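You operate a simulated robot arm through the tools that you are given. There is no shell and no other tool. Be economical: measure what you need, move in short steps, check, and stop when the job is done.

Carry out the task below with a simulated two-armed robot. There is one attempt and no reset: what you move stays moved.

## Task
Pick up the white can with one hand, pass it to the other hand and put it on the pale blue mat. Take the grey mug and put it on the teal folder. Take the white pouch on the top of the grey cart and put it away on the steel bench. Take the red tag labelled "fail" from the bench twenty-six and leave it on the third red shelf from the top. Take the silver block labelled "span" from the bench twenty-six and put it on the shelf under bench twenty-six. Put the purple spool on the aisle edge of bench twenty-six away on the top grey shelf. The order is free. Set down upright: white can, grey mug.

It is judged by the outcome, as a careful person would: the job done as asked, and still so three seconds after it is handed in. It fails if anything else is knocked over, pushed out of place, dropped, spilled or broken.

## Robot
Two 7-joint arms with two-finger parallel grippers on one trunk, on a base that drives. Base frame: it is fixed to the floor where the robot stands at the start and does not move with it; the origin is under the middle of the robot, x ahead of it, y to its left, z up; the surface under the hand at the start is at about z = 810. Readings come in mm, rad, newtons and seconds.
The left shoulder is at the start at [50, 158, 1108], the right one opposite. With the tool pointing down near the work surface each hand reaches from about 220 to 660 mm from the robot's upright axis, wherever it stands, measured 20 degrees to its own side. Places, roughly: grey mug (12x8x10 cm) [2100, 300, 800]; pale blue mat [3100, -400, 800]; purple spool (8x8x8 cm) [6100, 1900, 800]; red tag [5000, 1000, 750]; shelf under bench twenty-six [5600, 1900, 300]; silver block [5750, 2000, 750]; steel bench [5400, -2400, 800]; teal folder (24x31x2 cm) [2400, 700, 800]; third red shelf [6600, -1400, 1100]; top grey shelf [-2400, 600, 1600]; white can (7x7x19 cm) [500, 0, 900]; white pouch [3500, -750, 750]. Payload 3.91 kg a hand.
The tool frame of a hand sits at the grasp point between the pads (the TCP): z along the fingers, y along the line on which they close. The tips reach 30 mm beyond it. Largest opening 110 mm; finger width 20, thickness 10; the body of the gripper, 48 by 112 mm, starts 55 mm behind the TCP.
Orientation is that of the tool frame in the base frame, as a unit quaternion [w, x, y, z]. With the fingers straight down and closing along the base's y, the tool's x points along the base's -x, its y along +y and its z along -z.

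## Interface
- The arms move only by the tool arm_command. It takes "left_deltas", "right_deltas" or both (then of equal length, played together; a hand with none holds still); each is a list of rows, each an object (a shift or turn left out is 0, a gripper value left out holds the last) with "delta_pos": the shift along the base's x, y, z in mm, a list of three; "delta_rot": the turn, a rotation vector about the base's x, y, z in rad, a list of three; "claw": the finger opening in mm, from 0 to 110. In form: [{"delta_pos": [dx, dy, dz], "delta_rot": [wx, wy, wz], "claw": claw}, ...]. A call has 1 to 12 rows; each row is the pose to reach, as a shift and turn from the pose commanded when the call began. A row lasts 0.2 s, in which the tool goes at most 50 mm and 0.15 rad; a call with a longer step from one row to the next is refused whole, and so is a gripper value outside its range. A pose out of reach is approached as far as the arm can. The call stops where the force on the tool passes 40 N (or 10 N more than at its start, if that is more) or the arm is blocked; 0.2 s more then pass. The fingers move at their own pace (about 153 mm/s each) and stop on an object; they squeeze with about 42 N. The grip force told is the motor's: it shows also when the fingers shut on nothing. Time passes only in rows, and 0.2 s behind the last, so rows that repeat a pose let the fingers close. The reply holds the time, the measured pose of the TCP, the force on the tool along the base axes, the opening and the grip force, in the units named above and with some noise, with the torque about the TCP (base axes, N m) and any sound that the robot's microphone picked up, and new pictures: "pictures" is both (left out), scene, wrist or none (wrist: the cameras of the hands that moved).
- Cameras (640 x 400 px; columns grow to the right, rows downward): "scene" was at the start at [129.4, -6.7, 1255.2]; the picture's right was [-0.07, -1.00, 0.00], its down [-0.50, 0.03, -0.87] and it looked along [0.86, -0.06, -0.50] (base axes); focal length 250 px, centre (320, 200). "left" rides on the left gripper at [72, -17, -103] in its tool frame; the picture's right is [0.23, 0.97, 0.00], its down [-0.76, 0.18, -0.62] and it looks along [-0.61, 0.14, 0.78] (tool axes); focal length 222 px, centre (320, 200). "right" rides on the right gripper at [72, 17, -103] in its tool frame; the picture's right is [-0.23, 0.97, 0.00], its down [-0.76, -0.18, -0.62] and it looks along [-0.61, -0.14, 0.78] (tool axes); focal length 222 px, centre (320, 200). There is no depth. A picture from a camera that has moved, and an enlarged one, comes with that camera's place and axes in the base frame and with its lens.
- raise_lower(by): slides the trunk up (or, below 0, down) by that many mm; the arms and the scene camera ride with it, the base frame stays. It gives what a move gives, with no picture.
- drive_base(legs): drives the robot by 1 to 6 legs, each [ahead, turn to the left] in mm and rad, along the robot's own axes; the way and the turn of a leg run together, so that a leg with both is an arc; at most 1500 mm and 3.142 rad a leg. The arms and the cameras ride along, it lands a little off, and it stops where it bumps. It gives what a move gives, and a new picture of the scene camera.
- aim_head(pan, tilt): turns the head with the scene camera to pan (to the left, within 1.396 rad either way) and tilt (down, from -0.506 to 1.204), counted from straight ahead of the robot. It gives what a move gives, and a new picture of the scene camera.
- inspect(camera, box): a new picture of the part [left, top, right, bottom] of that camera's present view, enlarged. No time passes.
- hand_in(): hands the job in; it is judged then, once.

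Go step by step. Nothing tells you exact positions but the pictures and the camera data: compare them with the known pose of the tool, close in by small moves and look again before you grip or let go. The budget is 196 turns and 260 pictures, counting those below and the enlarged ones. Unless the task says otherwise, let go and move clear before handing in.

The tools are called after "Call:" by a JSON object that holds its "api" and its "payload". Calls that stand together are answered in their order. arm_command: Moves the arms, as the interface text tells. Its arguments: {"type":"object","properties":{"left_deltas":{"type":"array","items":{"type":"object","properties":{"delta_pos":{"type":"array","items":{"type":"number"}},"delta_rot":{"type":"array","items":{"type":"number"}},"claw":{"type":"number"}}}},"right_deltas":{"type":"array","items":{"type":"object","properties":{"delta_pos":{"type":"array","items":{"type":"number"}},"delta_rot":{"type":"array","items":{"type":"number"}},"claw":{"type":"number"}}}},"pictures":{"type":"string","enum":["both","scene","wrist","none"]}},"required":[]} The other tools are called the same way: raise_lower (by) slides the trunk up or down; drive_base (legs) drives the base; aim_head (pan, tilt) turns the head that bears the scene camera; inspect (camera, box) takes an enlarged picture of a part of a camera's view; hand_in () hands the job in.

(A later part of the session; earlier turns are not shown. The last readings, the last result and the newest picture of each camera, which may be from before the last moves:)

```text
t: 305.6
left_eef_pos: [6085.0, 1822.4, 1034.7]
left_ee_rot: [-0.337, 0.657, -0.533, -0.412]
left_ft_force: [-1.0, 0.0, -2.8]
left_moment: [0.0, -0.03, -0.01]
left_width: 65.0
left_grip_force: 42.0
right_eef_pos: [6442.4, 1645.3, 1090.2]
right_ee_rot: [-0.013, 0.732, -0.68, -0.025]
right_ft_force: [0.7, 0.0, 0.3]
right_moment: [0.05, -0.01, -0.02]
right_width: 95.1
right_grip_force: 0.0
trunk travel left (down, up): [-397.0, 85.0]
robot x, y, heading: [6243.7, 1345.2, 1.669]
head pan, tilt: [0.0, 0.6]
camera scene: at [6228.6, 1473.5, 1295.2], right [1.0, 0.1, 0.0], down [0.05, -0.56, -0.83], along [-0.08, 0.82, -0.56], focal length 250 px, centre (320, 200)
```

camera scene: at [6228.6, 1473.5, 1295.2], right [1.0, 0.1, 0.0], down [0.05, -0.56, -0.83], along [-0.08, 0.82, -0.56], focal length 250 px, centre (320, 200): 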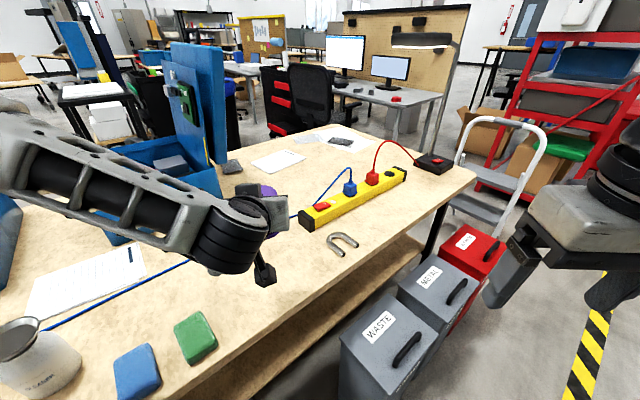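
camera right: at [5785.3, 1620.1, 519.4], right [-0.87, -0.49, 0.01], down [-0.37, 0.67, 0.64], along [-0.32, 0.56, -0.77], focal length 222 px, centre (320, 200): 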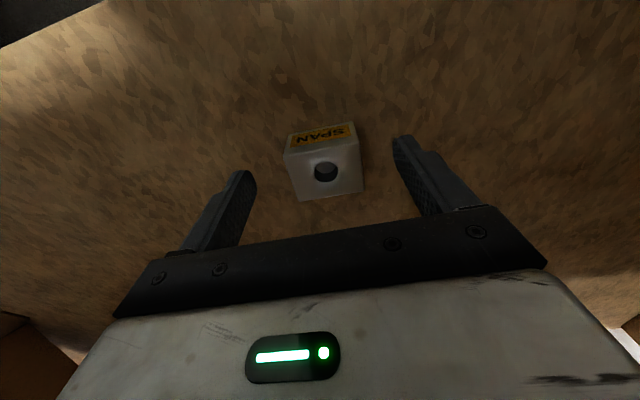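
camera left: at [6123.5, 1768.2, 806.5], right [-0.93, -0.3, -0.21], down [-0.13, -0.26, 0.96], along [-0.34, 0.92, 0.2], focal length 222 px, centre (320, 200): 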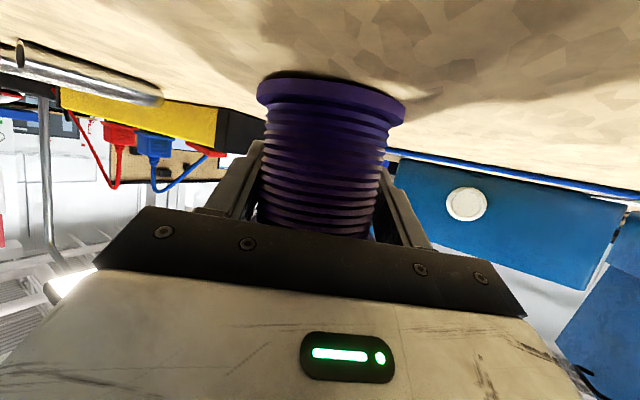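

The spool is lifted. Now for the FAIL tag near the bench's other end: I'll raise the trunk, reverse along the aisle and face the bench there.

Call:
{"api": "raise_lower", "payload": {"by": 80}}

Call:
{"api": "drive_base", "payload": {"legs": [[0, -0.94], [-1075, 0], [0, 0.8], [0, 0.807]]}}

```text
t: 306.8
left_eef_pos: [6086.3, 1824.2, 1115.6]
left_ee_rot: [-0.338, 0.657, -0.534, -0.41]
left_ft_force: [-0.5, 0.4, -3.5]
left_moment: [0.01, 0.05, -0.04]
left_width: 60.1
left_grip_force: 41.9
right_eef_pos: [6442.2, 1645.8, 1169.4]
right_ee_rot: [-0.012, 0.733, -0.68, -0.025]
right_ft_force: [-0.4, -0.3, -0.2]
right_moment: [-0.02, 0.02, -0.04]
right_width: 94.9
right_grip_force: 0.1
trunk travel left (down, up): [-477.0, 5.0]
robot x, y, heading: [6244.9, 1345.6, 1.663]
head pan, tilt: [0.0, 0.6]
```

```text
t: 313.8
left_eef_pos: [5848.7, 1139.6, 1112.4]
left_ee_rot: [0.491, -0.325, 0.783, 0.201]
left_ft_force: [-1.0, -0.7, -3.4]
left_moment: [0.05, -0.03, 0.0]
left_width: 59.8
left_grip_force: 41.2
right_eef_pos: [5895.2, 744.9, 1168.7]
right_ee_rot: [0.023, -0.322, 0.946, 0.016]
right_ft_force: [-0.2, 1.4, 0.6]
right_moment: [-0.02, 0.04, -0.02]
right_width: 95.2
right_grip_force: 0.2
trunk travel left (down, up): [-477.0, 5.0]
robot x, y, heading: [5533.4, 742.3, 0.673]
head pan, tilt: [0.0, 0.6]
stopped in leg 2: the robot was blocked; the commanded pose is now the measured one
camera scene: at [5635.6, 826.7, 1374.9], right [0.63, -0.78, 0.0], down [-0.44, -0.35, -0.82], along [0.64, 0.52, -0.57], focal length 250 px, centre (320, 200)
```

scene: 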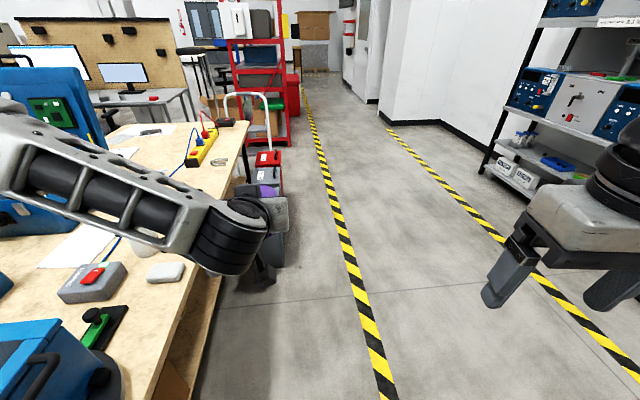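

The base grazed the bench side on the way back. I'll move out from the bench, finish reversing parallel to it, then turn to face the tag.

Call:
{"api": "drive_base", "payload": {"legs": [[0, -0.4], [130, 0], [0, 0.53], [-250, 0], [0, 1.53], [45, 0]]}}

```text
t: 323.2
left_eef_pos: [5063.3, 919.0, 1115.3]
left_ee_rot: [-0.197, 0.788, -0.308, -0.495]
left_ft_force: [-0.3, -0.3, -2.0]
left_moment: [0.01, 0.01, 0.01]
left_width: 59.9
left_grip_force: 42.2
right_eef_pos: [5455.2, 980.7, 1170.2]
right_ee_rot: [-0.005, 0.905, -0.425, -0.028]
right_ft_force: [0.1, -1.0, -0.5]
right_moment: [0.0, 0.04, -0.03]
right_width: 94.9
right_grip_force: 0.0
trunk travel left (down, up): [-477.0, 5.0]
robot x, y, heading: [5467.4, 622.5, 2.284]
head pan, tilt: [0.0, 0.6]
camera scene: at [5382.6, 718.3, 1375.2], right [0.75, 0.66, 0.0], down [0.37, -0.43, -0.83], along [-0.54, 0.62, -0.56], focal length 250 px, centre (320, 200)
```

scene: 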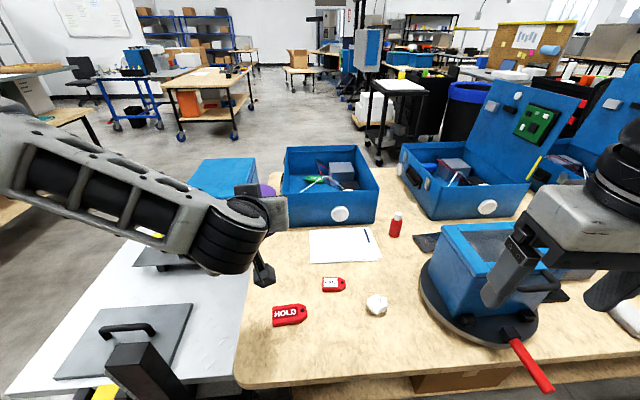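

The FAIL tag is at about (5118, 1078). I'll lower the trunk and bring the right hand over it.

Call:
{"api": "raise_lower", "payload": {"by": -180}}

Call:
{"api": "arm_command", "payload": {"right_deltas": [{"delta_pos": [-45, 10, 0]}, {"delta_pos": [-90, 22, 0]}, {"delta_pos": [-135, 35, 0]}, {"delta_pos": [-180, 50, 0]}, {"delta_pos": [-224, 64, -10]}, {"delta_pos": [-266, 78, -25]}, {"delta_pos": [-305, 88, -50]}, {"delta_pos": [-335, 95, -85]}], "pictures": "wrist"}}

```text
t: 325.2
left_eef_pos: [5063.1, 918.5, 934.1]
left_ee_rot: [-0.196, 0.79, -0.308, -0.493]
left_ft_force: [0.4, 0.3, -2.6]
left_moment: [0.0, 0.03, 0.02]
left_width: 59.9
left_grip_force: 42.0
right_eef_pos: [5454.9, 981.9, 989.1]
right_ee_rot: [-0.004, 0.905, -0.424, -0.028]
right_ft_force: [0.4, 0.6, 0.2]
right_moment: [0.01, 0.0, -0.05]
right_width: 95.2
right_grip_force: 0.0
trunk travel left (down, up): [-297.0, 185.0]
robot x, y, heading: [5467.9, 624.0, 2.289]
head pan, tilt: [0.0, 0.6]
```

```text
t: 327.0
left_eef_pos: [5063.3, 918.4, 933.1]
left_ee_rot: [-0.196, 0.789, -0.307, -0.494]
left_ft_force: [-0.1, 0.3, -3.3]
left_moment: [0.0, 0.06, -0.01]
left_width: 59.7
left_grip_force: 42.5
right_eef_pos: [5119.6, 1075.8, 902.1]
right_ee_rot: [-0.005, 0.905, -0.424, -0.028]
right_ft_force: [0.4, 0.8, 0.2]
right_moment: [0.01, -0.01, -0.01]
right_width: 95.1
right_grip_force: 0.0
trunk travel left (down, up): [-297.0, 185.0]
robot x, y, heading: [5469.1, 621.5, 2.289]
head pan, tilt: [0.0, 0.6]
camera right: at [5157.5, 1005.5, 1002.8], right [-0.89, -0.45, 0.03], down [-0.32, 0.68, 0.66], along [-0.32, 0.58, -0.75], focal length 222 px, centre (320, 200)
```

right: 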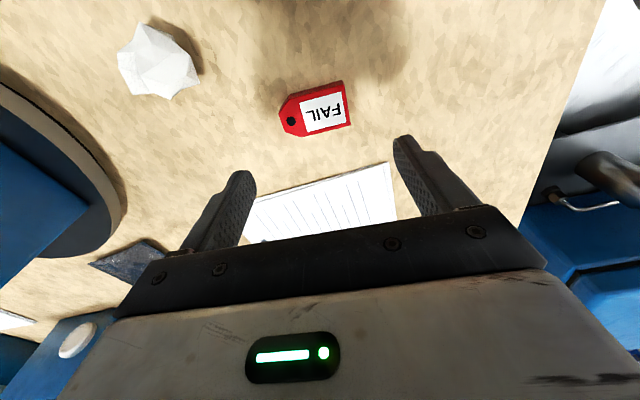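

The tag lies centred under the hand with its length along the finger line. I'll turn the hand a quarter turn to grip it across its width, and go lower.

Call:
{"api": "arm_command", "payload": {"right_deltas": [{"delta_pos": [0, 0, -6], "delta_rot": [0, 0, -0.146]}, {"delta_pos": [0, 0, -12], "delta_rot": [0, 0, -0.291]}, {"delta_pos": [0, 0, -18], "delta_rot": [0, 0, -0.436]}, {"delta_pos": [0, 0, -24], "delta_rot": [0, 0, -0.582]}, {"delta_pos": [0, 0, -30], "delta_rot": [0, 0, -0.727]}, {"delta_pos": [0, 0, -36], "delta_rot": [0, 0, -0.873]}, {"delta_pos": [0, 0, -42], "delta_rot": [0, 0, -1.018]}, {"delta_pos": [-1, -1, -48], "delta_rot": [0, 0, -1.164]}, {"delta_pos": [-1, -2, -54], "delta_rot": [0, 0, -1.309]}, {"delta_pos": [-1, -2, -58], "delta_rot": [0, 0, -1.455]}, {"delta_pos": [-1, -2, -60], "delta_rot": [0, 0, -1.6], "claw": 80}], "pictures": "wrist"}}

```text
t: 329.4
left_eef_pos: [5063.5, 918.2, 934.4]
left_ee_rot: [-0.196, 0.789, -0.308, -0.494]
left_ft_force: [0.5, -0.4, -3.1]
left_moment: [0.02, 0.02, 0.0]
left_width: 59.9
left_grip_force: 41.8
right_eef_pos: [5119.4, 1073.2, 845.1]
right_ee_rot: [0.023, -0.325, 0.945, 0.017]
right_ft_force: [-0.3, 0.2, -0.3]
right_moment: [0.01, 0.03, 0.03]
right_width: 80.2
right_grip_force: 0.0
trunk travel left (down, up): [-297.0, 185.0]
robot x, y, heading: [5469.5, 620.4, 2.284]
head pan, tilt: [0.0, 0.6]
camera right: at [5048.5, 1036.8, 945.0], right [-0.42, 0.91, 0.03], down [0.69, 0.3, 0.66], along [0.59, 0.3, -0.75], focal length 222 px, centre (320, 200)
```

right: 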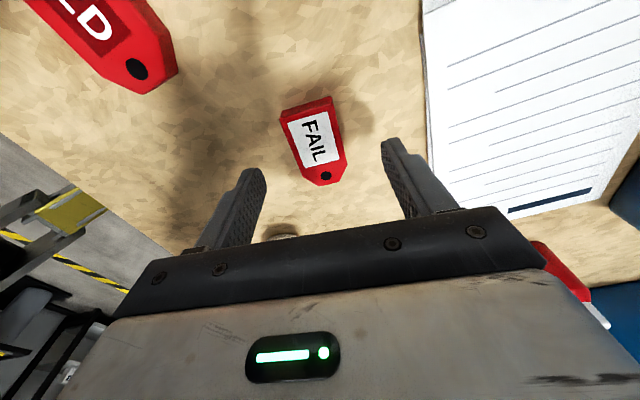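

The tag is aligned between the fingers. I'll descend until the tips touch the bench.

Call:
{"api": "arm_command", "payload": {"right_deltas": [{"delta_pos": [0, -2, -12]}, {"delta_pos": [0, -2, -22]}, {"delta_pos": [0, -2, -28]}, {"delta_pos": [0, -2, -33]}, {"delta_pos": [0, -2, -38]}, {"delta_pos": [0, -2, -43]}, {"delta_pos": [0, -2, -48]}, {"delta_pos": [0, -2, -53]}], "pictures": "none"}}

```text
t: 330.8
left_eef_pos: [5063.5, 917.0, 935.0]
left_ee_rot: [-0.196, 0.789, -0.308, -0.494]
left_ft_force: [0.2, -0.6, -3.5]
left_moment: [0.0, 0.04, 0.01]
left_width: 60.0
left_grip_force: 42.2
right_eef_pos: [5119.0, 1073.8, 811.1]
right_ee_rot: [0.023, -0.326, 0.945, 0.018]
right_ft_force: [9.2, -2.5, 16.6]
right_moment: [-0.82, -0.66, 0.32]
right_width: 83.9
right_grip_force: 3.8
trunk travel left (down, up): [-297.0, 185.0]
robot x, y, heading: [5466.7, 622.6, 2.287]
head pan, tilt: [0.0, 0.6]
stopped in row 7 (right hand): the force on the tool passed its limit at 45 N (the readings are from after the stop); the commanded pose is now the measured one
```

The tips are on the bench. I'll ease up 2 mm and close on the tag.

Call:
{"api": "arm_command", "payload": {"right_deltas": [{"delta_pos": [0, 0, 2], "claw": 80}, {"delta_pos": [0, 0, 2], "claw": 50}, {"delta_pos": [0, 0, 2], "claw": 20}, {"delta_pos": [0, 0, 2], "claw": 0}, {"delta_pos": [0, 0, 2], "claw": 0}, {"delta_pos": [0, 0, 30], "claw": 0}, {"delta_pos": [0, 0, 70], "claw": 0}], "pictures": "wrist"}}

```text
t: 332.4
left_eef_pos: [5063.8, 918.8, 933.0]
left_ee_rot: [-0.196, 0.789, -0.308, -0.494]
left_ft_force: [0.0, 0.0, -3.6]
left_moment: [0.03, 0.03, 0.01]
left_width: 60.0
left_grip_force: 42.3
right_eef_pos: [5119.2, 1077.3, 875.9]
right_ee_rot: [0.023, -0.326, 0.945, 0.018]
right_ft_force: [0.1, 0.1, 0.4]
right_moment: [-0.02, 0.0, 0.02]
right_width: 36.5
right_grip_force: 42.1
trunk travel left (down, up): [-297.0, 185.0]
robot x, y, heading: [5468.3, 624.1, 2.289]
head pan, tilt: [0.0, 0.6]
camera right: at [5046.9, 1038.8, 977.2], right [-0.42, 0.91, 0.03], down [0.69, 0.3, 0.66], along [0.59, 0.3, -0.75], focal length 222 px, centre (320, 200)
```

right: 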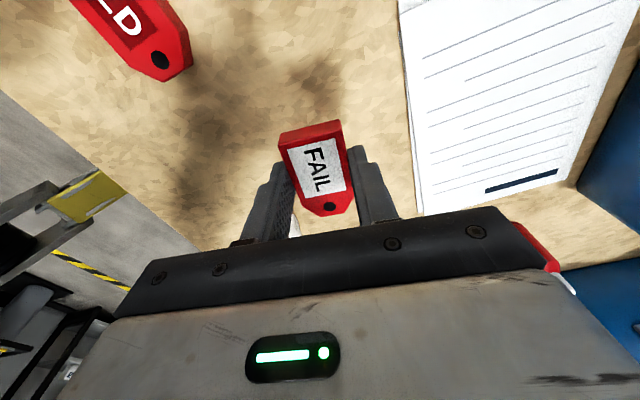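

The FAIL tag is held at 36.5 mm. I'll lift and tuck it, raise the trunk, then drive across the aisle to the red rack.

Call:
{"api": "arm_command", "payload": {"right_deltas": [{"delta_pos": [0, 0, 40]}, {"delta_pos": [0, 0, 80]}, {"delta_pos": [25, -7, 115]}, {"delta_pos": [65, -18, 130]}, {"delta_pos": [110, -30, 140]}, {"delta_pos": [155, -42, 150]}, {"delta_pos": [200, -53, 150]}], "pictures": "none"}}

Call:
{"api": "raise_lower", "payload": {"by": 180}}

Call:
{"api": "drive_base", "payload": {"legs": [[-300, 0], [0, 1.42], [0, 1.425], [1150, 0], [0, 0.35]]}}

```text
t: 334.0
left_eef_pos: [5062.8, 919.3, 933.7]
left_ee_rot: [-0.196, 0.79, -0.308, -0.494]
left_ft_force: [-0.1, 0.7, -3.4]
left_moment: [0.0, 0.0, -0.01]
left_width: 59.9
left_grip_force: 42.1
right_eef_pos: [5318.3, 1019.1, 1027.7]
right_ee_rot: [0.023, -0.324, 0.946, 0.018]
right_ft_force: [-0.7, 0.2, -0.4]
right_moment: [-0.02, 0.04, -0.02]
right_width: 36.6
right_grip_force: 42.1
trunk travel left (down, up): [-297.0, 185.0]
robot x, y, heading: [5465.6, 620.0, 2.283]
head pan, tilt: [0.0, 0.6]
```

```text
t: 336.0
left_eef_pos: [5062.8, 918.1, 1113.2]
left_ee_rot: [-0.196, 0.789, -0.308, -0.494]
left_ft_force: [-0.3, 0.4, -4.1]
left_moment: [0.01, 0.03, -0.01]
left_width: 60.0
left_grip_force: 42.0
right_eef_pos: [5317.3, 1018.5, 1208.5]
right_ee_rot: [0.022, -0.325, 0.945, 0.018]
right_ft_force: [0.9, 1.4, -1.1]
right_moment: [0.03, 0.02, 0.03]
right_width: 36.4
right_grip_force: 42.1
trunk travel left (down, up): [-477.0, 5.0]
robot x, y, heading: [5467.3, 622.4, 2.287]
head pan, tilt: [0.0, 0.6]
```

```text
t: 350.3
left_eef_pos: [6533.3, -949.1, 1114.2]
left_ee_rot: [0.468, 0.391, 0.753, -0.245]
left_ft_force: [-2.1, 1.6, 0.1]
left_moment: [-0.02, -0.15, 0.15]
left_width: 59.9
left_grip_force: 41.9
right_eef_pos: [6266.7, -996.9, 1207.5]
right_ee_rot: [0.015, 0.974, 0.224, -0.024]
right_ft_force: [-0.6, -0.3, 1.0]
right_moment: [-0.03, 0.01, 0.01]
right_width: 36.8
right_grip_force: 42.3
trunk travel left (down, up): [-477.0, 5.0]
robot x, y, heading: [6201.0, -578.4, -1.065]
head pan, tilt: [0.0, 0.6]
stopped in leg 4: the force on the tool passed its limit at 45 N (the readings are from after the stop); the commanded pose is now the measured one
camera scene: at [6263.9, -690.6, 1375.2], right [-0.87, -0.48, 0.0], down [-0.27, 0.49, -0.83], along [0.4, -0.72, -0.56], focal length 250 px, centre (320, 200)
```

scene: 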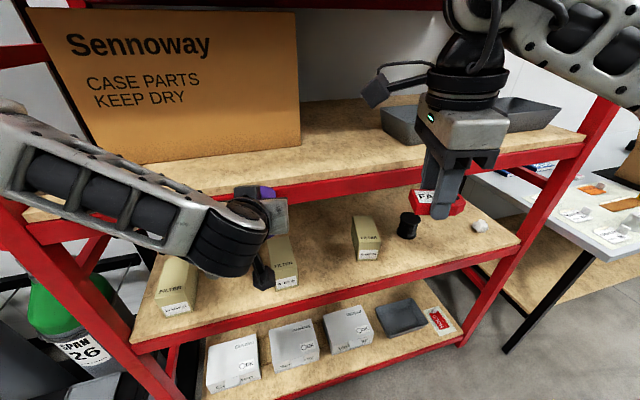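

The spool hand met the front of the rack, so the rack is nearer than I thought. The shelf with the Sennoway box is the third from the top (z about 1100), and there's free space right of the box, near (6520, -1295). I'll back off, turn away and reverse in, so the right arm faces the rack and the spool points away.

Call:
{"api": "drive_base", "payload": {"legs": [[-60, 0], [0, 1.3], [0, 1.314], [-364, 0], [0, -1.349]]}}

Call:
{"api": "aim_head", "payload": {"pan": -1.0, "tilt": 0.4}}

```text
t: 363.0
left_eef_pos: [6625.5, -691.9, 1113.4]
left_ee_rot: [0.523, -0.116, 0.841, 0.07]
left_ft_force: [0.5, 0.3, -2.2]
left_moment: [-0.02, -0.01, 0.01]
left_width: 59.9
left_grip_force: 41.5
right_eef_pos: [6579.7, -960.1, 1207.4]
right_ee_rot: [0.027, 0.665, 0.746, -0.012]
right_ft_force: [-0.2, 0.9, -0.1]
right_moment: [0.04, 0.0, -0.01]
right_width: 36.2
right_grip_force: 42.1
trunk travel left (down, up): [-477.0, 5.0]
robot x, y, heading: [6164.8, -881.4, 0.16]
head pan, tilt: [0.0, 0.6]
camera scene: at [6289.5, -860.2, 1374.9], right [0.17, -0.99, 0.0], down [-0.56, -0.09, -0.82], along [0.81, 0.14, -0.57], focal length 250 px, centre (320, 200)
```

scene: 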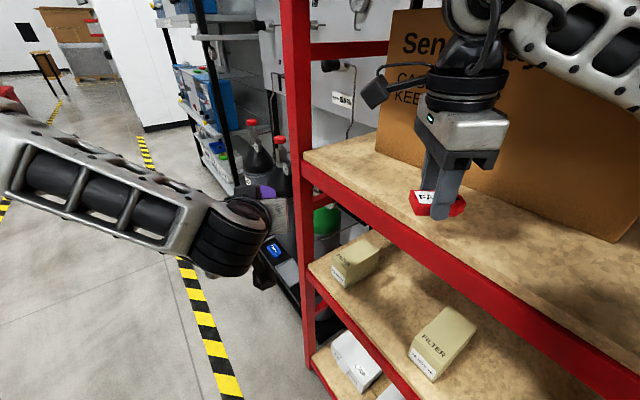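

```text
t: 364.3
left_eef_pos: [6623.4, -692.6, 1112.1]
left_ee_rot: [0.523, -0.115, 0.841, 0.07]
left_ft_force: [1.2, -0.1, -3.1]
left_moment: [0.0, 0.01, 0.0]
left_width: 60.1
left_grip_force: 42.3
right_eef_pos: [6578.4, -961.0, 1206.8]
right_ee_rot: [0.027, 0.666, 0.746, -0.012]
right_ft_force: [0.2, -0.5, -0.8]
right_moment: [0.04, 0.03, 0.04]
right_width: 36.6
right_grip_force: 42.2
trunk travel left (down, up): [-477.0, 5.0]
robot x, y, heading: [6164.9, -883.6, 0.166]
head pan, tilt: [-1.0, 0.4]
camera scene: at [6264.4, -943.9, 1393.3], right [-0.74, -0.67, 0.0], down [-0.26, 0.29, -0.92], along [0.62, -0.68, -0.39], focal length 250 px, centre (320, 200)
```

scene: 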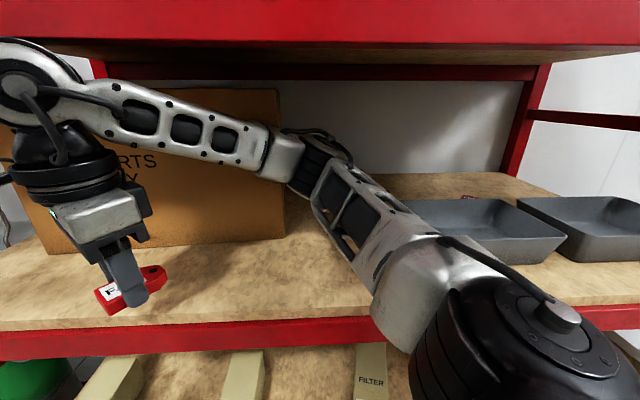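

There's free shelf space in front of the box, just inward of the hand, at about (6640, -1035). I'll move the tag in over it and lower.

Call:
{"api": "arm_command", "payload": {"right_deltas": [{"delta_pos": [20, -24, 0]}, {"delta_pos": [40, -48, 0]}, {"delta_pos": [62, -74, 0]}, {"delta_pos": [62, -74, -20]}, {"delta_pos": [62, -74, -40]}, {"delta_pos": [62, -74, -50]}], "pictures": "both"}}

```text
t: 365.7
left_eef_pos: [6621.6, -693.9, 1112.8]
left_ee_rot: [0.524, -0.116, 0.841, 0.071]
left_ft_force: [0.2, 0.2, -3.4]
left_moment: [-0.03, -0.04, -0.01]
left_width: 60.0
left_grip_force: 41.5
right_eef_pos: [6640.0, -1033.6, 1170.7]
right_ee_rot: [0.03, 0.665, 0.746, -0.005]
right_ft_force: [-8.6, -0.9, 12.3]
right_moment: [-0.13, 0.59, 0.04]
right_width: 36.7
right_grip_force: 42.5
trunk travel left (down, up): [-477.0, 5.0]
robot x, y, heading: [6165.3, -881.6, 0.164]
head pan, tilt: [-1.0, 0.4]
stopped in row 6 (right hand): the force on the tool passed its limit at 49 N (the readings are from after the stop); the commanded pose is now the measured one
camera scene: at [6262.2, -944.1, 1393.6], right [-0.74, -0.67, 0.0], down [-0.26, 0.29, -0.92], along [0.62, -0.68, -0.39], focal length 250 px, centre (320, 200)
camera right: at [6644.2, -956.6, 1272.3], right [0.99, -0.11, 0.04], down [-0.11, -0.75, 0.65], along [-0.04, -0.65, -0.76], focal length 222 px, centre (320, 200)
```

scene: 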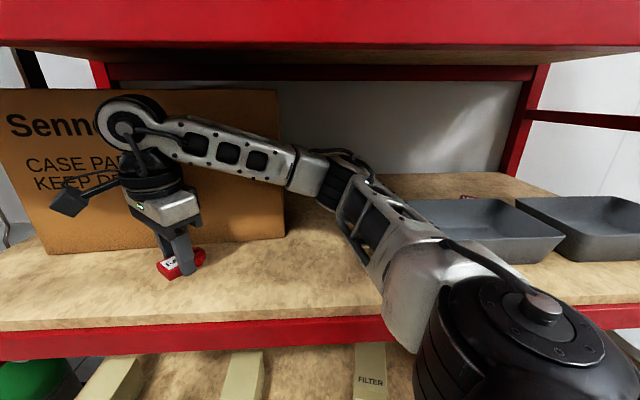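
right: 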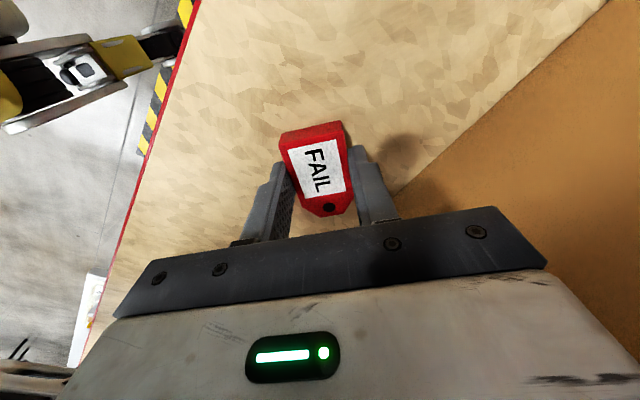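

The tag touched the shelf at about z 1137. I'll open, rise slightly, and slide the hand straight back out toward the aisle.

Call:
{"api": "arm_command", "payload": {"right_deltas": [{"delta_pos": [0, 0, 2]}, {"delta_pos": [0, 0, 2], "claw": 50}, {"delta_pos": [0, 0, 2], "claw": 66}, {"delta_pos": [0, 0, 2], "claw": 66}, {"delta_pos": [0, 0, 14]}, {"delta_pos": [-4, 35, 16]}, {"delta_pos": [-8, 70, 18]}, {"delta_pos": [-12, 105, 20]}, {"delta_pos": [-30, 140, 25]}], "pictures": "scene"}}

```text
t: 367.7
left_eef_pos: [6623.1, -692.4, 1112.4]
left_ee_rot: [0.523, -0.116, 0.841, 0.07]
left_ft_force: [0.3, 0.6, -3.6]
left_moment: [0.01, -0.01, -0.03]
left_width: 59.8
left_grip_force: 41.6
right_eef_pos: [6613.9, -891.4, 1193.4]
right_ee_rot: [0.03, 0.666, 0.746, -0.004]
right_ft_force: [-0.5, -0.2, 0.2]
right_moment: [-0.04, -0.03, -0.02]
right_width: 66.1
right_grip_force: 0.0
trunk travel left (down, up): [-477.0, 5.0]
robot x, y, heading: [6161.6, -880.3, 0.166]
head pan, tilt: [-1.0, 0.4]
camera scene: at [6263.8, -943.7, 1393.5], right [-0.74, -0.67, 0.0], down [-0.26, 0.29, -0.92], along [0.62, -0.68, -0.39], focal length 250 px, centre (320, 200)
```

scene: 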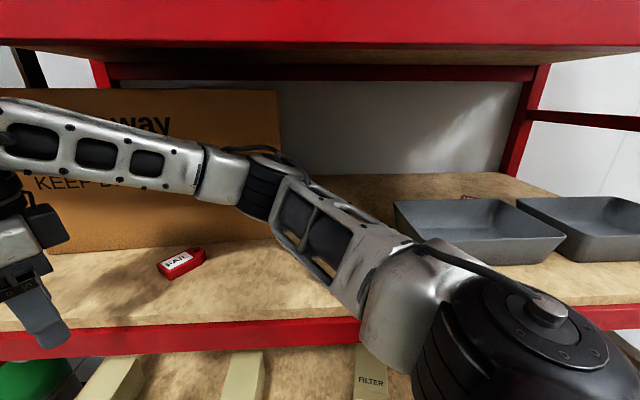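

The FAIL tag lies on the shelf. I'll look up to confirm this is the third shelf from the top.

Call:
{"api": "aim_head", "payload": {"pan": -0.9, "tilt": -0.4}}

```text
t: 368.8
left_eef_pos: [6624.8, -693.2, 1113.6]
left_ee_rot: [0.523, -0.117, 0.841, 0.072]
left_ft_force: [0.7, 0.1, -4.2]
left_moment: [0.02, -0.05, -0.01]
left_width: 60.0
left_grip_force: 42.2
right_eef_pos: [6614.3, -891.5, 1192.5]
right_ee_rot: [0.029, 0.667, 0.745, -0.005]
right_ft_force: [-0.2, 0.4, 0.4]
right_moment: [-0.03, 0.03, -0.02]
right_width: 66.0
right_grip_force: 0.0
trunk travel left (down, up): [-477.0, 5.0]
robot x, y, heading: [6162.8, -882.2, 0.169]
head pan, tilt: [-0.901, -0.4]
camera scene: at [6256.3, -925.0, 1463.4], right [-0.67, -0.74, 0.0], down [0.29, -0.26, -0.92], along [0.68, -0.62, 0.39], focal length 250 px, centre (320, 200)
```

scene: 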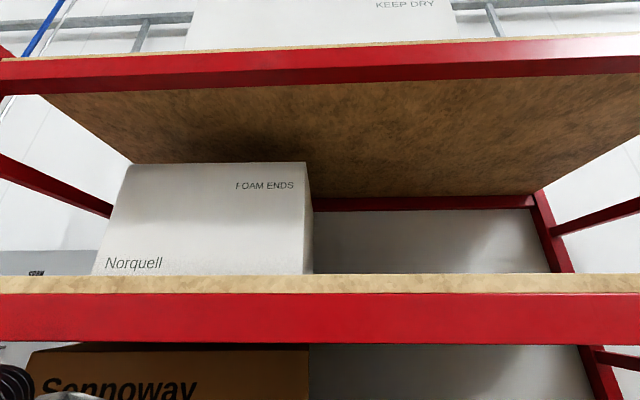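

Confirmed: it's the third shelf from the top. I'll tuck the right hand, turn away from the rack, and head back along the known route for the mug.

Call:
{"api": "arm_command", "payload": {"right_deltas": [{"delta_pos": [-20, 12, 0]}, {"delta_pos": [-40, 24, 0], "delta_rot": [0, 0, 0.145]}, {"delta_pos": [-60, 36, 0], "delta_rot": [0, 0, 0.29]}, {"delta_pos": [-80, 48, 0], "delta_rot": [0, 0, 0.435]}, {"delta_pos": [-90, 50, 0], "delta_rot": [0, 0, 0.58]}, {"delta_pos": [-90, 50, 0], "delta_rot": [0, 0, 0.725]}, {"delta_pos": [-90, 50, 0], "delta_rot": [0, 0, 0.87]}, {"delta_pos": [-90, 40, 0], "delta_rot": [0, 0, 1.015]}, {"delta_pos": [-90, 30, 0], "delta_rot": [0, 0, 1.16]}, {"delta_pos": [-90, 10, 0], "delta_rot": [0, 0, 1.305]}, {"delta_pos": [-90, -10, 0], "delta_rot": [0, 0, 1.45]}, {"delta_pos": [-90, -30, 0], "delta_rot": [0, 0, 1.6]}], "pictures": "none"}}

Call:
{"api": "aim_head", "payload": {"pan": 0.0, "tilt": 0.5}}

Call:
{"api": "drive_base", "payload": {"legs": [[0, 1.7], [0, 1.734], [1450, 0], [364, 0]]}}

```text
t: 371.4
left_eef_pos: [6624.3, -692.4, 1112.8]
left_ee_rot: [0.523, -0.115, 0.841, 0.07]
left_ft_force: [0.1, -0.8, -3.2]
left_moment: [0.04, -0.02, 0.0]
left_width: 59.7
left_grip_force: 41.8
right_eef_pos: [6522.9, -925.4, 1194.7]
right_ee_rot: [0.024, -0.072, 0.997, 0.019]
right_ft_force: [-0.9, -0.4, -0.3]
right_moment: [0.0, 0.02, -0.01]
right_width: 65.8
right_grip_force: 0.0
trunk travel left (down, up): [-477.0, 5.0]
robot x, y, heading: [6163.5, -880.1, 0.167]
head pan, tilt: [-0.901, -0.4]
```

```text
t: 372.6
left_eef_pos: [6624.6, -693.7, 1113.6]
left_ee_rot: [0.524, -0.117, 0.841, 0.072]
left_ft_force: [-0.6, -0.3, -3.9]
left_moment: [0.0, 0.02, 0.0]
left_width: 59.9
left_grip_force: 41.4
right_eef_pos: [6522.9, -924.6, 1194.7]
right_ee_rot: [0.025, -0.07, 0.997, 0.018]
right_ft_force: [-0.3, -0.2, -1.2]
right_moment: [-0.02, -0.01, -0.01]
right_width: 66.0
right_grip_force: 0.1
trunk travel left (down, up): [-477.0, 5.0]
robot x, y, heading: [6159.9, -884.2, 0.17]
head pan, tilt: [0.0, 0.499]
camera scene: at [6291.7, -861.0, 1384.3], right [0.16, -0.99, 0.0], down [-0.47, -0.08, -0.88], along [0.87, 0.14, -0.48], focal length 250 px, centre (320, 200)
```

scene: 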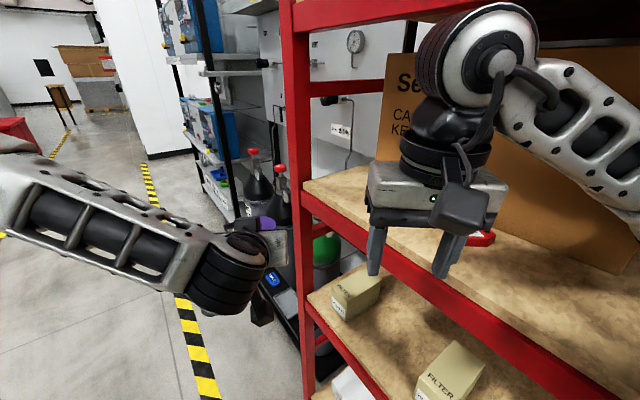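

```text
t: 390.2
left_eef_pos: [4130.4, -2029.0, 1111.7]
left_ee_rot: [0.15, 0.813, 0.243, -0.507]
left_ft_force: [0.2, -0.6, -3.3]
left_moment: [-0.01, 0.0, -0.01]
left_width: 60.1
left_grip_force: 41.7
right_eef_pos: [4157.8, -1778.1, 1194.0]
right_ee_rot: [0.022, 0.974, 0.222, -0.02]
right_ft_force: [-0.9, -0.4, 0.1]
right_moment: [-0.02, 0.01, 0.03]
right_width: 65.9
right_grip_force: 0.1
trunk travel left (down, up): [-477.0, 5.0]
robot x, y, heading: [4514.5, -1707.4, -2.672]
head pan, tilt: [0.0, 0.499]
camera scene: at [4395.3, -1769.5, 1384.2], right [-0.46, 0.89, 0.0], down [0.43, 0.22, -0.88], along [-0.78, -0.4, -0.48], focal length 250 px, centre (320, 200)
```

scene: 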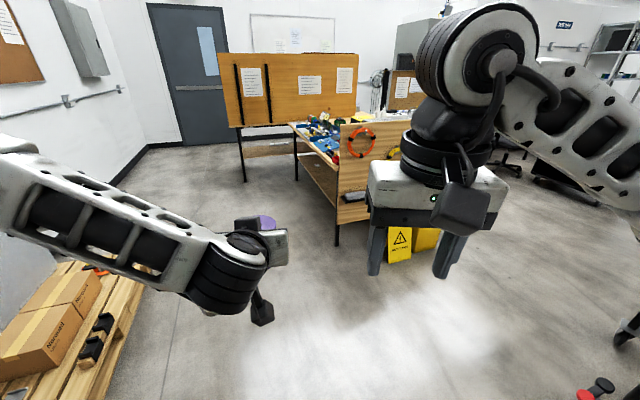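

The way back is clear. I'll drive the known route back to the lane beside the long bench.

Call:
{"api": "drive_base", "payload": {"legs": [[0, -0.596], [1249, 0], [0, -0.407], [983, 0], [0, -0.266], [1347, 0]]}}

```text
t: 411.4
left_eef_pos: [1072.2, 223.9, 1112.6]
left_ee_rot: [-0.185, 0.796, -0.295, -0.495]
left_ft_force: [-0.3, -0.3, -3.0]
left_moment: [-0.01, 0.02, 0.0]
left_width: 59.9
left_grip_force: 42.0
right_eef_pos: [1320.7, 267.6, 1194.9]
right_ee_rot: [0.004, 0.913, -0.407, -0.03]
right_ft_force: [0.9, -0.8, -0.6]
right_moment: [-0.02, -0.01, -0.03]
right_width: 65.7
right_grip_force: 0.3
trunk travel left (down, up): [-477.0, 5.0]
robot x, y, heading: [1482.0, -55.6, 2.327]
head pan, tilt: [0.0, 0.499]
camera scene: at [1394.5, 40.0, 1384.2], right [0.73, 0.69, 0.0], down [0.33, -0.35, -0.88], along [-0.6, 0.64, -0.48], focal length 250 px, centre (320, 200)
```

scene: 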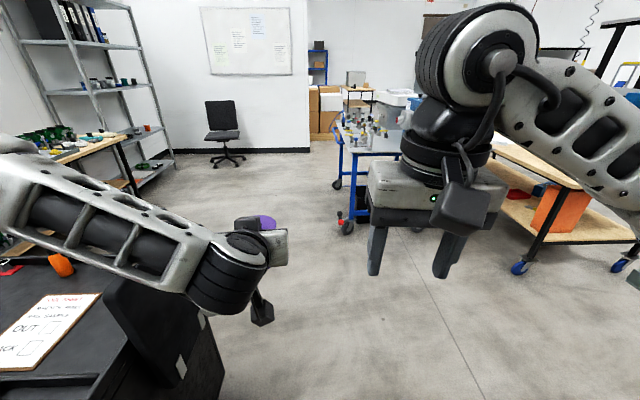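

I'm beside the mug's end of the bench. I'll pull the spool in a little and turn to face the bench.

Call:
{"api": "arm_command", "payload": {"left_deltas": [{"delta_pos": [27, -29, 0]}, {"delta_pos": [54, -58, 0]}, {"delta_pos": [82, -87, 0]}], "pictures": "none"}}

Call:
{"api": "drive_base", "payload": {"legs": [[0, -1.556]]}}

```text
t: 412.2
left_eef_pos: [1156.0, 156.5, 1107.5]
left_ee_rot: [-0.184, 0.796, -0.295, -0.495]
left_ft_force: [0.3, 0.3, -4.3]
left_moment: [0.01, 0.01, -0.01]
left_width: 59.7
left_grip_force: 41.8
left hand out of reach, approached as far as the arm can: row 3
right_eef_pos: [1321.6, 267.8, 1194.6]
right_ee_rot: [0.005, 0.913, -0.407, -0.03]
right_ft_force: [-0.1, 1.0, -0.5]
right_moment: [-0.01, 0.01, -0.01]
right_width: 66.1
right_grip_force: 0.2
trunk travel left (down, up): [-477.0, 5.0]
robot x, y, heading: [1485.8, -56.6, 2.324]
head pan, tilt: [0.0, 0.499]
```

```text
t: 416.3
left_eef_pos: [1674.7, 290.1, 1107.5]
left_ee_rot: [0.473, -0.38, 0.759, 0.235]
left_ft_force: [-0.1, 0.5, -2.6]
left_moment: [0.03, 0.0, -0.02]
left_width: 60.0
left_grip_force: 42.6
right_eef_pos: [1795.5, 129.0, 1194.4]
right_ee_rot: [0.017, -0.387, 0.922, 0.024]
right_ft_force: [-0.5, 0.8, -0.5]
right_moment: [0.01, 0.01, -0.02]
right_width: 65.9
right_grip_force: 0.1
trunk travel left (down, up): [-477.0, 5.0]
robot x, y, heading: [1485.1, -53.5, 0.817]
head pan, tilt: [0.0, 0.499]
camera scene: at [1574.3, 40.2, 1384.2], right [0.73, -0.68, 0.0], down [-0.33, -0.35, -0.88], along [0.6, 0.64, -0.48], focal length 250 px, centre (320, 200)
```

scene: 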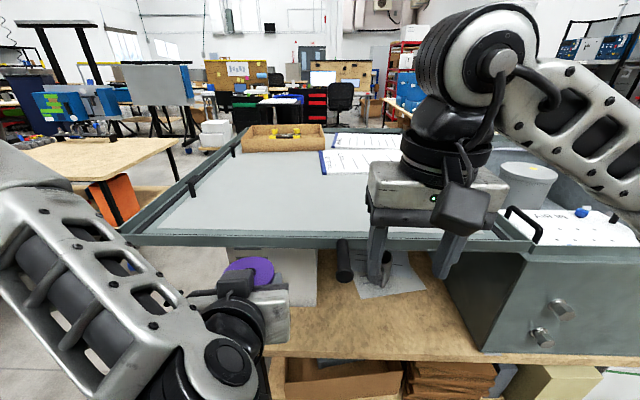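

The mug is under the right hand, near a black lever, with a big grey tray board behind it. I'll move the hand aside and look closer.

Call:
{"api": "arm_command", "payload": {"right_deltas": [{"delta_pos": [30, -30, 0]}, {"delta_pos": [60, -60, 0]}, {"delta_pos": [90, -90, 0]}, {"delta_pos": [120, -120, 0]}], "pictures": "none"}}

Call:
{"api": "inspect", "payload": {"camera": "scene", "box": [220, 200, 460, 350]}}

Call:
{"api": "inspect", "payload": {"camera": "scene", "box": [200, 110, 440, 260]}}

```text
t: 417.3
left_eef_pos: [1674.7, 289.1, 1106.9]
left_ee_rot: [0.473, -0.38, 0.76, 0.235]
left_ft_force: [0.1, 0.5, -3.0]
left_moment: [0.02, 0.02, -0.01]
left_width: 59.9
left_grip_force: 41.9
right_eef_pos: [1915.6, 11.2, 1195.1]
right_ee_rot: [0.017, -0.387, 0.921, 0.025]
right_ft_force: [-0.1, 0.4, -0.4]
right_moment: [0.02, -0.04, -0.02]
right_width: 65.9
right_grip_force: 0.0
trunk travel left (down, up): [-477.0, 5.0]
robot x, y, heading: [1487.6, -54.2, 0.826]
head pan, tilt: [0.0, 0.499]
```

```text
2.67 times, centred on (340, 275) of scene
camera zoom: at [1574.5, 39.4, 1384.3], right [0.73, -0.68, 0.0], down [-0.33, -0.35, -0.88], along [0.6, 0.64, -0.48], focal length 666 px, centre (267, 0)
```

zoom: 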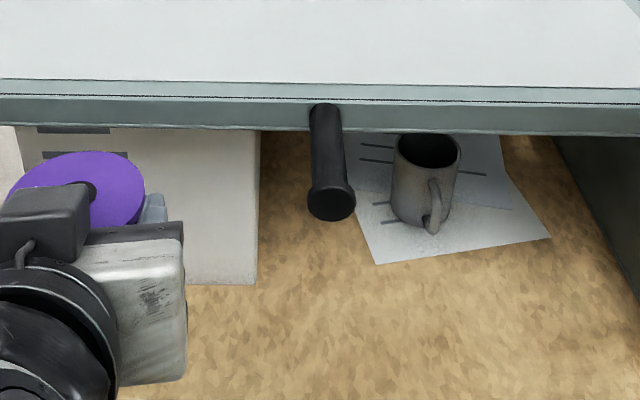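

```text
2.67 times, centred on (320, 185) of scene
camera zoom: at [1574.5, 39.4, 1384.3], right [0.73, -0.68, 0.0], down [-0.33, -0.35, -0.88], along [0.6, 0.64, -0.48], focal length 666 px, centre (320, 240)
```

zoom: 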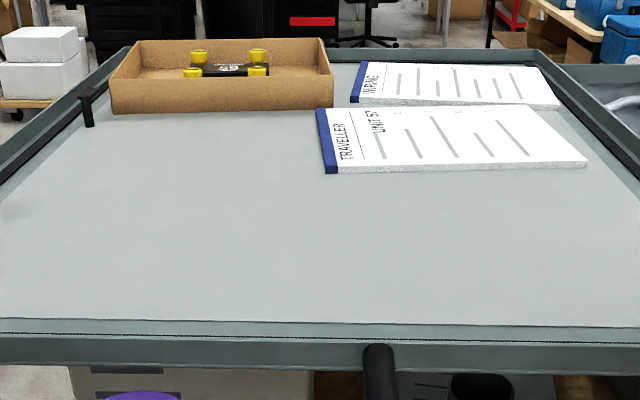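

The mug stands under the front edge of the raised board, with its handle pointing toward me. I'll lower the trunk to measure the board height and see the mug better.

Call:
{"api": "raise_lower", "payload": {"by": -180}}

Call:
{"api": "inspect", "payload": {"camera": "scene", "box": [220, 130, 460, 280]}}

```text
t: 419.3
left_eef_pos: [1674.1, 289.3, 925.4]
left_ee_rot: [0.473, -0.38, 0.759, 0.235]
left_ft_force: [-0.5, 1.4, -2.3]
left_moment: [0.02, 0.01, 0.0]
left_width: 60.0
left_grip_force: 42.0
right_eef_pos: [1915.6, 11.3, 1015.1]
right_ee_rot: [0.018, -0.387, 0.922, 0.025]
right_ft_force: [0.9, -0.3, -0.6]
right_moment: [-0.01, 0.01, 0.03]
right_width: 65.9
right_grip_force: 0.1
trunk travel left (down, up): [-297.0, 185.0]
robot x, y, heading: [1485.7, -59.1, 0.82]
head pan, tilt: [0.0, 0.499]
```

```text
2.67 times, centred on (340, 205) of scene
camera zoom: at [1574.1, 40.2, 1204.3], right [0.73, -0.68, 0.0], down [-0.33, -0.35, -0.88], along [0.6, 0.64, -0.48], focal length 666 px, centre (267, 187)
```

zoom: 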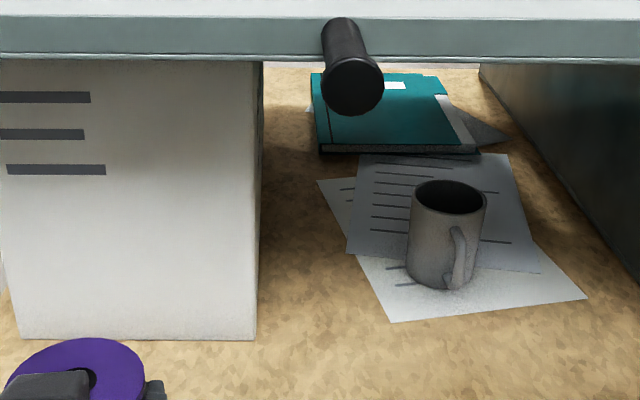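

Very helpful: the board's underside is at about z 1090, leaving 310 mm. The teal folder lies under it behind the mug, reachable only from the far side. I'll pick the mug now with the right hand tilted forward, then carry it round. First I'll turn the hand in front of the bench.

Call:
{"api": "arm_command", "payload": {"right_deltas": [{"delta_pos": [0, 0, -10], "delta_rot": [0.0956, -0.0893, 0], "claw": 110}, {"delta_pos": [0, 0, -25], "delta_rot": [0.1913, -0.1785, 0]}, {"delta_pos": [0, 0, -40], "delta_rot": [0.2869, -0.2678, 0]}, {"delta_pos": [0, 0, -55], "delta_rot": [0.3825, -0.357, 0]}, {"delta_pos": [0, 0, -70], "delta_rot": [0.4781, -0.4463, 0]}, {"delta_pos": [0, 0, -85], "delta_rot": [0.5738, -0.5355, 0]}, {"delta_pos": [0, 0, -95], "delta_rot": [0.6694, -0.6248, 0]}, {"delta_pos": [0, 0, -100], "delta_rot": [0.765, -0.714, 0]}], "pictures": "none"}}

Call:
{"api": "arm_command", "payload": {"right_deltas": [{"delta_pos": [19, 36, 0]}, {"delta_pos": [38, 72, 0]}, {"delta_pos": [57, 108, 0]}, {"delta_pos": [76, 144, 0]}, {"delta_pos": [95, 180, 0]}, {"delta_pos": [114, 216, 0]}, {"delta_pos": [132, 250, 0]}], "pictures": "both"}}

```text
t: 421.1
left_eef_pos: [1673.9, 288.8, 927.8]
left_ee_rot: [0.473, -0.379, 0.76, 0.235]
left_ft_force: [-0.2, 0.0, -2.9]
left_moment: [0.0, -0.02, -0.03]
left_width: 59.9
left_grip_force: 42.2
right_eef_pos: [1984.9, 39.0, 901.1]
right_ee_rot: [0.447, -0.343, 0.798, 0.215]
right_ft_force: [-0.2, 0.8, -0.5]
right_moment: [0.02, 0.0, 0.02]
right_width: 109.9
right_grip_force: 0.0
right hand out of reach, approached as far as the arm can: row 4, 5, 6, 7, 8
trunk travel left (down, up): [-297.0, 185.0]
robot x, y, heading: [1488.8, -54.6, 0.82]
head pan, tilt: [0.0, 0.499]
```

```text
t: 422.7
left_eef_pos: [1674.0, 290.0, 925.8]
left_ee_rot: [0.473, -0.379, 0.759, 0.235]
left_ft_force: [1.0, -0.1, -2.9]
left_moment: [0.01, 0.01, 0.01]
left_width: 59.7
left_grip_force: 42.3
right_eef_pos: [2121.3, 291.2, 898.6]
right_ee_rot: [0.447, -0.343, 0.798, 0.213]
right_ft_force: [-0.4, 0.9, 0.6]
right_moment: [-0.01, 0.0, -0.02]
right_width: 109.9
right_grip_force: 0.1
trunk travel left (down, up): [-297.0, 185.0]
robot x, y, heading: [1479.2, -56.1, 0.821]
head pan, tilt: [0.0, 0.499]
camera scene: at [1574.2, 40.5, 1204.2], right [0.73, -0.68, 0.0], down [-0.33, -0.35, -0.88], along [0.6, 0.64, -0.48], focal length 250 px, centre (320, 200)
camera right: at [2023.1, 208.5, 890.7], right [-0.64, 0.74, 0.23], down [0.06, -0.25, 0.97], along [0.77, 0.63, 0.12], focal length 222 px, centre (320, 200)
```

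scene: 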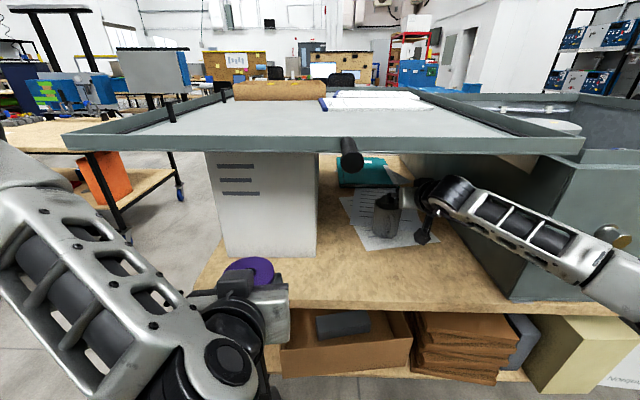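
right: 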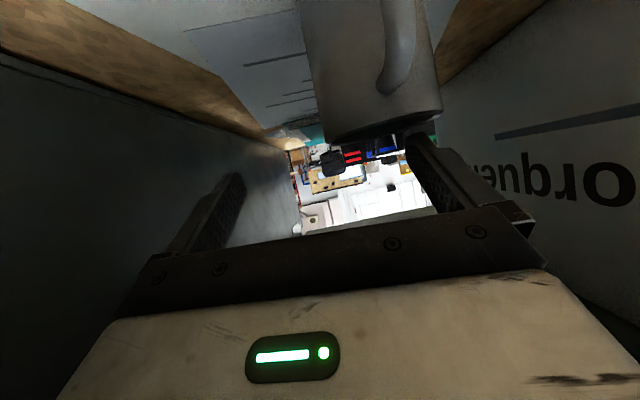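

The hand came in too close and off to the right of the mug. I'll back out, shift left about 45 mm, lower and look again.

Call:
{"api": "arm_command", "payload": {"right_deltas": [{"delta_pos": [-24, -27, 0]}, {"delta_pos": [-48, -54, 0]}, {"delta_pos": [-72, -82, 0]}, {"delta_pos": [-88, -66, -10]}, {"delta_pos": [-103, -52, -25]}, {"delta_pos": [-103, -52, -46]}], "pictures": "wrist"}}

```text
t: 424.1
left_eef_pos: [1674.4, 288.9, 925.4]
left_ee_rot: [0.473, -0.379, 0.759, 0.235]
left_ft_force: [-0.6, 0.2, -3.1]
left_moment: [-0.03, 0.0, -0.01]
left_width: 60.0
left_grip_force: 41.6
right_eef_pos: [2015.0, 238.9, 855.4]
right_ee_rot: [0.448, -0.342, 0.797, 0.214]
right_ft_force: [0.4, -0.2, -0.4]
right_moment: [-0.01, 0.0, 0.0]
right_width: 110.0
right_grip_force: 0.1
trunk travel left (down, up): [-297.0, 185.0]
robot x, y, heading: [1483.0, -56.1, 0.818]
head pan, tilt: [0.0, 0.499]
camera right: at [1916.5, 155.8, 847.8], right [-0.64, 0.74, 0.23], down [0.06, -0.25, 0.97], along [0.77, 0.63, 0.12], focal length 222 px, centre (320, 200)
```

right: 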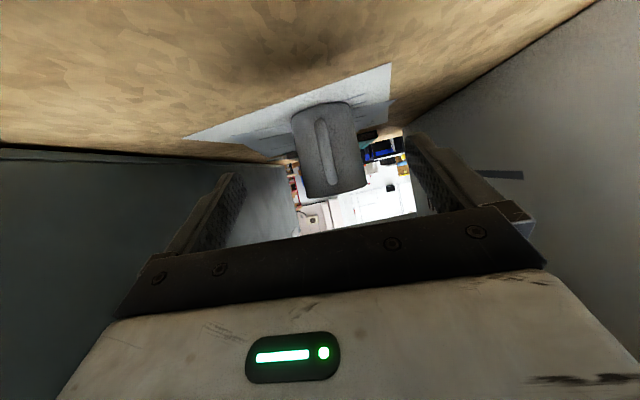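

The mug is now centred, at about (2103, 341), handle toward the palm, base near z 775. I'll advance with the fingers high on the body, so the palm passes above the handle.

Call:
{"api": "arm_command", "payload": {"right_deltas": [{"delta_pos": [20, 23, 12]}, {"delta_pos": [40, 46, 14]}, {"delta_pos": [60, 69, 14]}, {"delta_pos": [76, 88, 14]}], "pictures": "wrist"}}

```text
t: 425.1
left_eef_pos: [1674.7, 289.1, 926.9]
left_ee_rot: [0.473, -0.38, 0.759, 0.236]
left_ft_force: [0.8, -0.7, -4.0]
left_moment: [0.02, 0.0, 0.04]
left_width: 60.0
left_grip_force: 42.0
right_eef_pos: [2094.9, 327.8, 869.0]
right_ee_rot: [0.447, -0.343, 0.798, 0.213]
right_ft_force: [0.3, 0.8, 0.1]
right_moment: [-0.01, 0.0, 0.02]
right_width: 110.1
right_grip_force: 0.1
trunk travel left (down, up): [-297.0, 185.0]
robot x, y, heading: [1482.0, -52.6, 0.82]
head pan, tilt: [0.0, 0.499]
camera right: at [1995.6, 244.8, 860.4], right [-0.64, 0.74, 0.23], down [0.06, -0.25, 0.97], along [0.77, 0.63, 0.12], focal length 222 px, centre (320, 200)
```

right: 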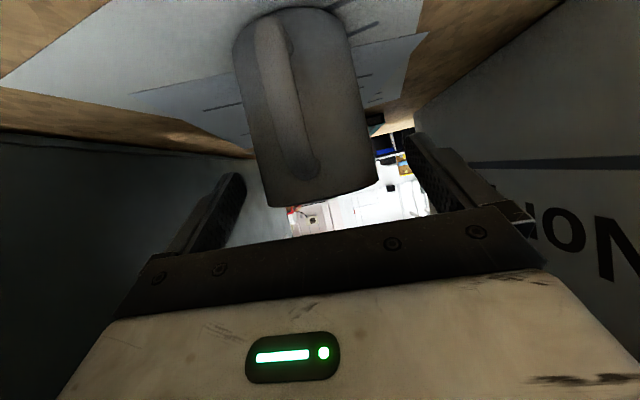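

The mug is right between the fingers. I'll advance a few millimetres and close.

Call:
{"api": "arm_command", "payload": {"right_deltas": [{"delta_pos": [4, 5, 0]}, {"delta_pos": [4, 5, 0], "claw": 95}, {"delta_pos": [4, 5, 0], "claw": 85}, {"delta_pos": [4, 5, 0], "claw": 60}, {"delta_pos": [4, 5, 0], "claw": 40}, {"delta_pos": [4, 5, 0], "claw": 40}], "pictures": "wrist"}}

```text
t: 426.5
left_eef_pos: [1673.1, 289.7, 926.6]
left_ee_rot: [0.473, -0.38, 0.759, 0.236]
left_ft_force: [-0.1, -0.1, -3.3]
left_moment: [0.01, 0.04, -0.02]
left_width: 60.1
left_grip_force: 42.2
right_eef_pos: [2097.8, 333.5, 867.8]
right_ee_rot: [0.448, -0.342, 0.798, 0.213]
right_ft_force: [1.7, -0.5, 2.1]
right_moment: [-0.12, -0.24, 0.02]
right_width: 72.1
right_grip_force: 42.0
trunk travel left (down, up): [-297.0, 185.0]
robot x, y, heading: [1486.8, -54.6, 0.824]
head pan, tilt: [0.0, 0.499]
camera right: at [1999.4, 250.0, 860.2], right [-0.64, 0.74, 0.23], down [0.06, -0.25, 0.97], along [0.77, 0.63, 0.12], focal length 222 px, centre (320, 200)
```

right: 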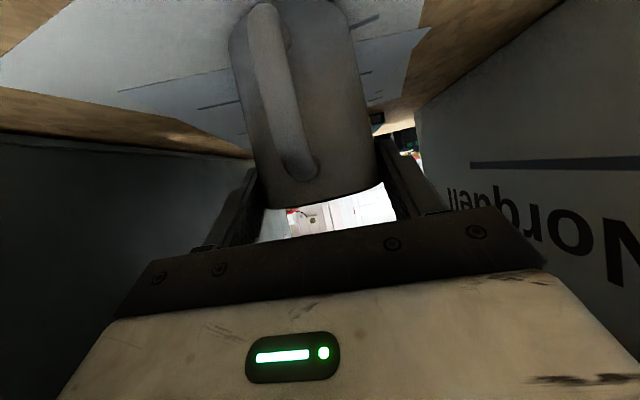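

It closed at 72 mm, perhaps short of the mug's full diameter. To be safer I'll open, advance another 14 mm, and grip again.

Call:
{"api": "arm_command", "payload": {"right_deltas": [{"claw": 100}, {"claw": 100}, {"delta_pos": [5, 5, 2]}, {"delta_pos": [9, 11, 3]}, {"delta_pos": [9, 11, 3], "claw": 85}, {"delta_pos": [9, 11, 3], "claw": 60}, {"delta_pos": [9, 11, 3], "claw": 40}, {"delta_pos": [9, 11, 3], "claw": 40}], "pictures": "none"}}

```text
t: 428.3
left_eef_pos: [1673.8, 289.7, 925.7]
left_ee_rot: [0.473, -0.379, 0.759, 0.235]
left_ft_force: [0.2, 0.3, -2.0]
left_moment: [0.03, 0.02, 0.01]
left_width: 59.8
left_grip_force: 41.8
right_eef_pos: [2105.4, 341.1, 872.7]
right_ee_rot: [0.447, -0.342, 0.799, 0.213]
right_ft_force: [1.0, -1.0, -0.3]
right_moment: [-0.08, 0.04, 0.0]
right_width: 71.9
right_grip_force: 42.0
trunk travel left (down, up): [-297.0, 185.0]
robot x, y, heading: [1484.4, -55.1, 0.819]
head pan, tilt: [0.0, 0.499]
```

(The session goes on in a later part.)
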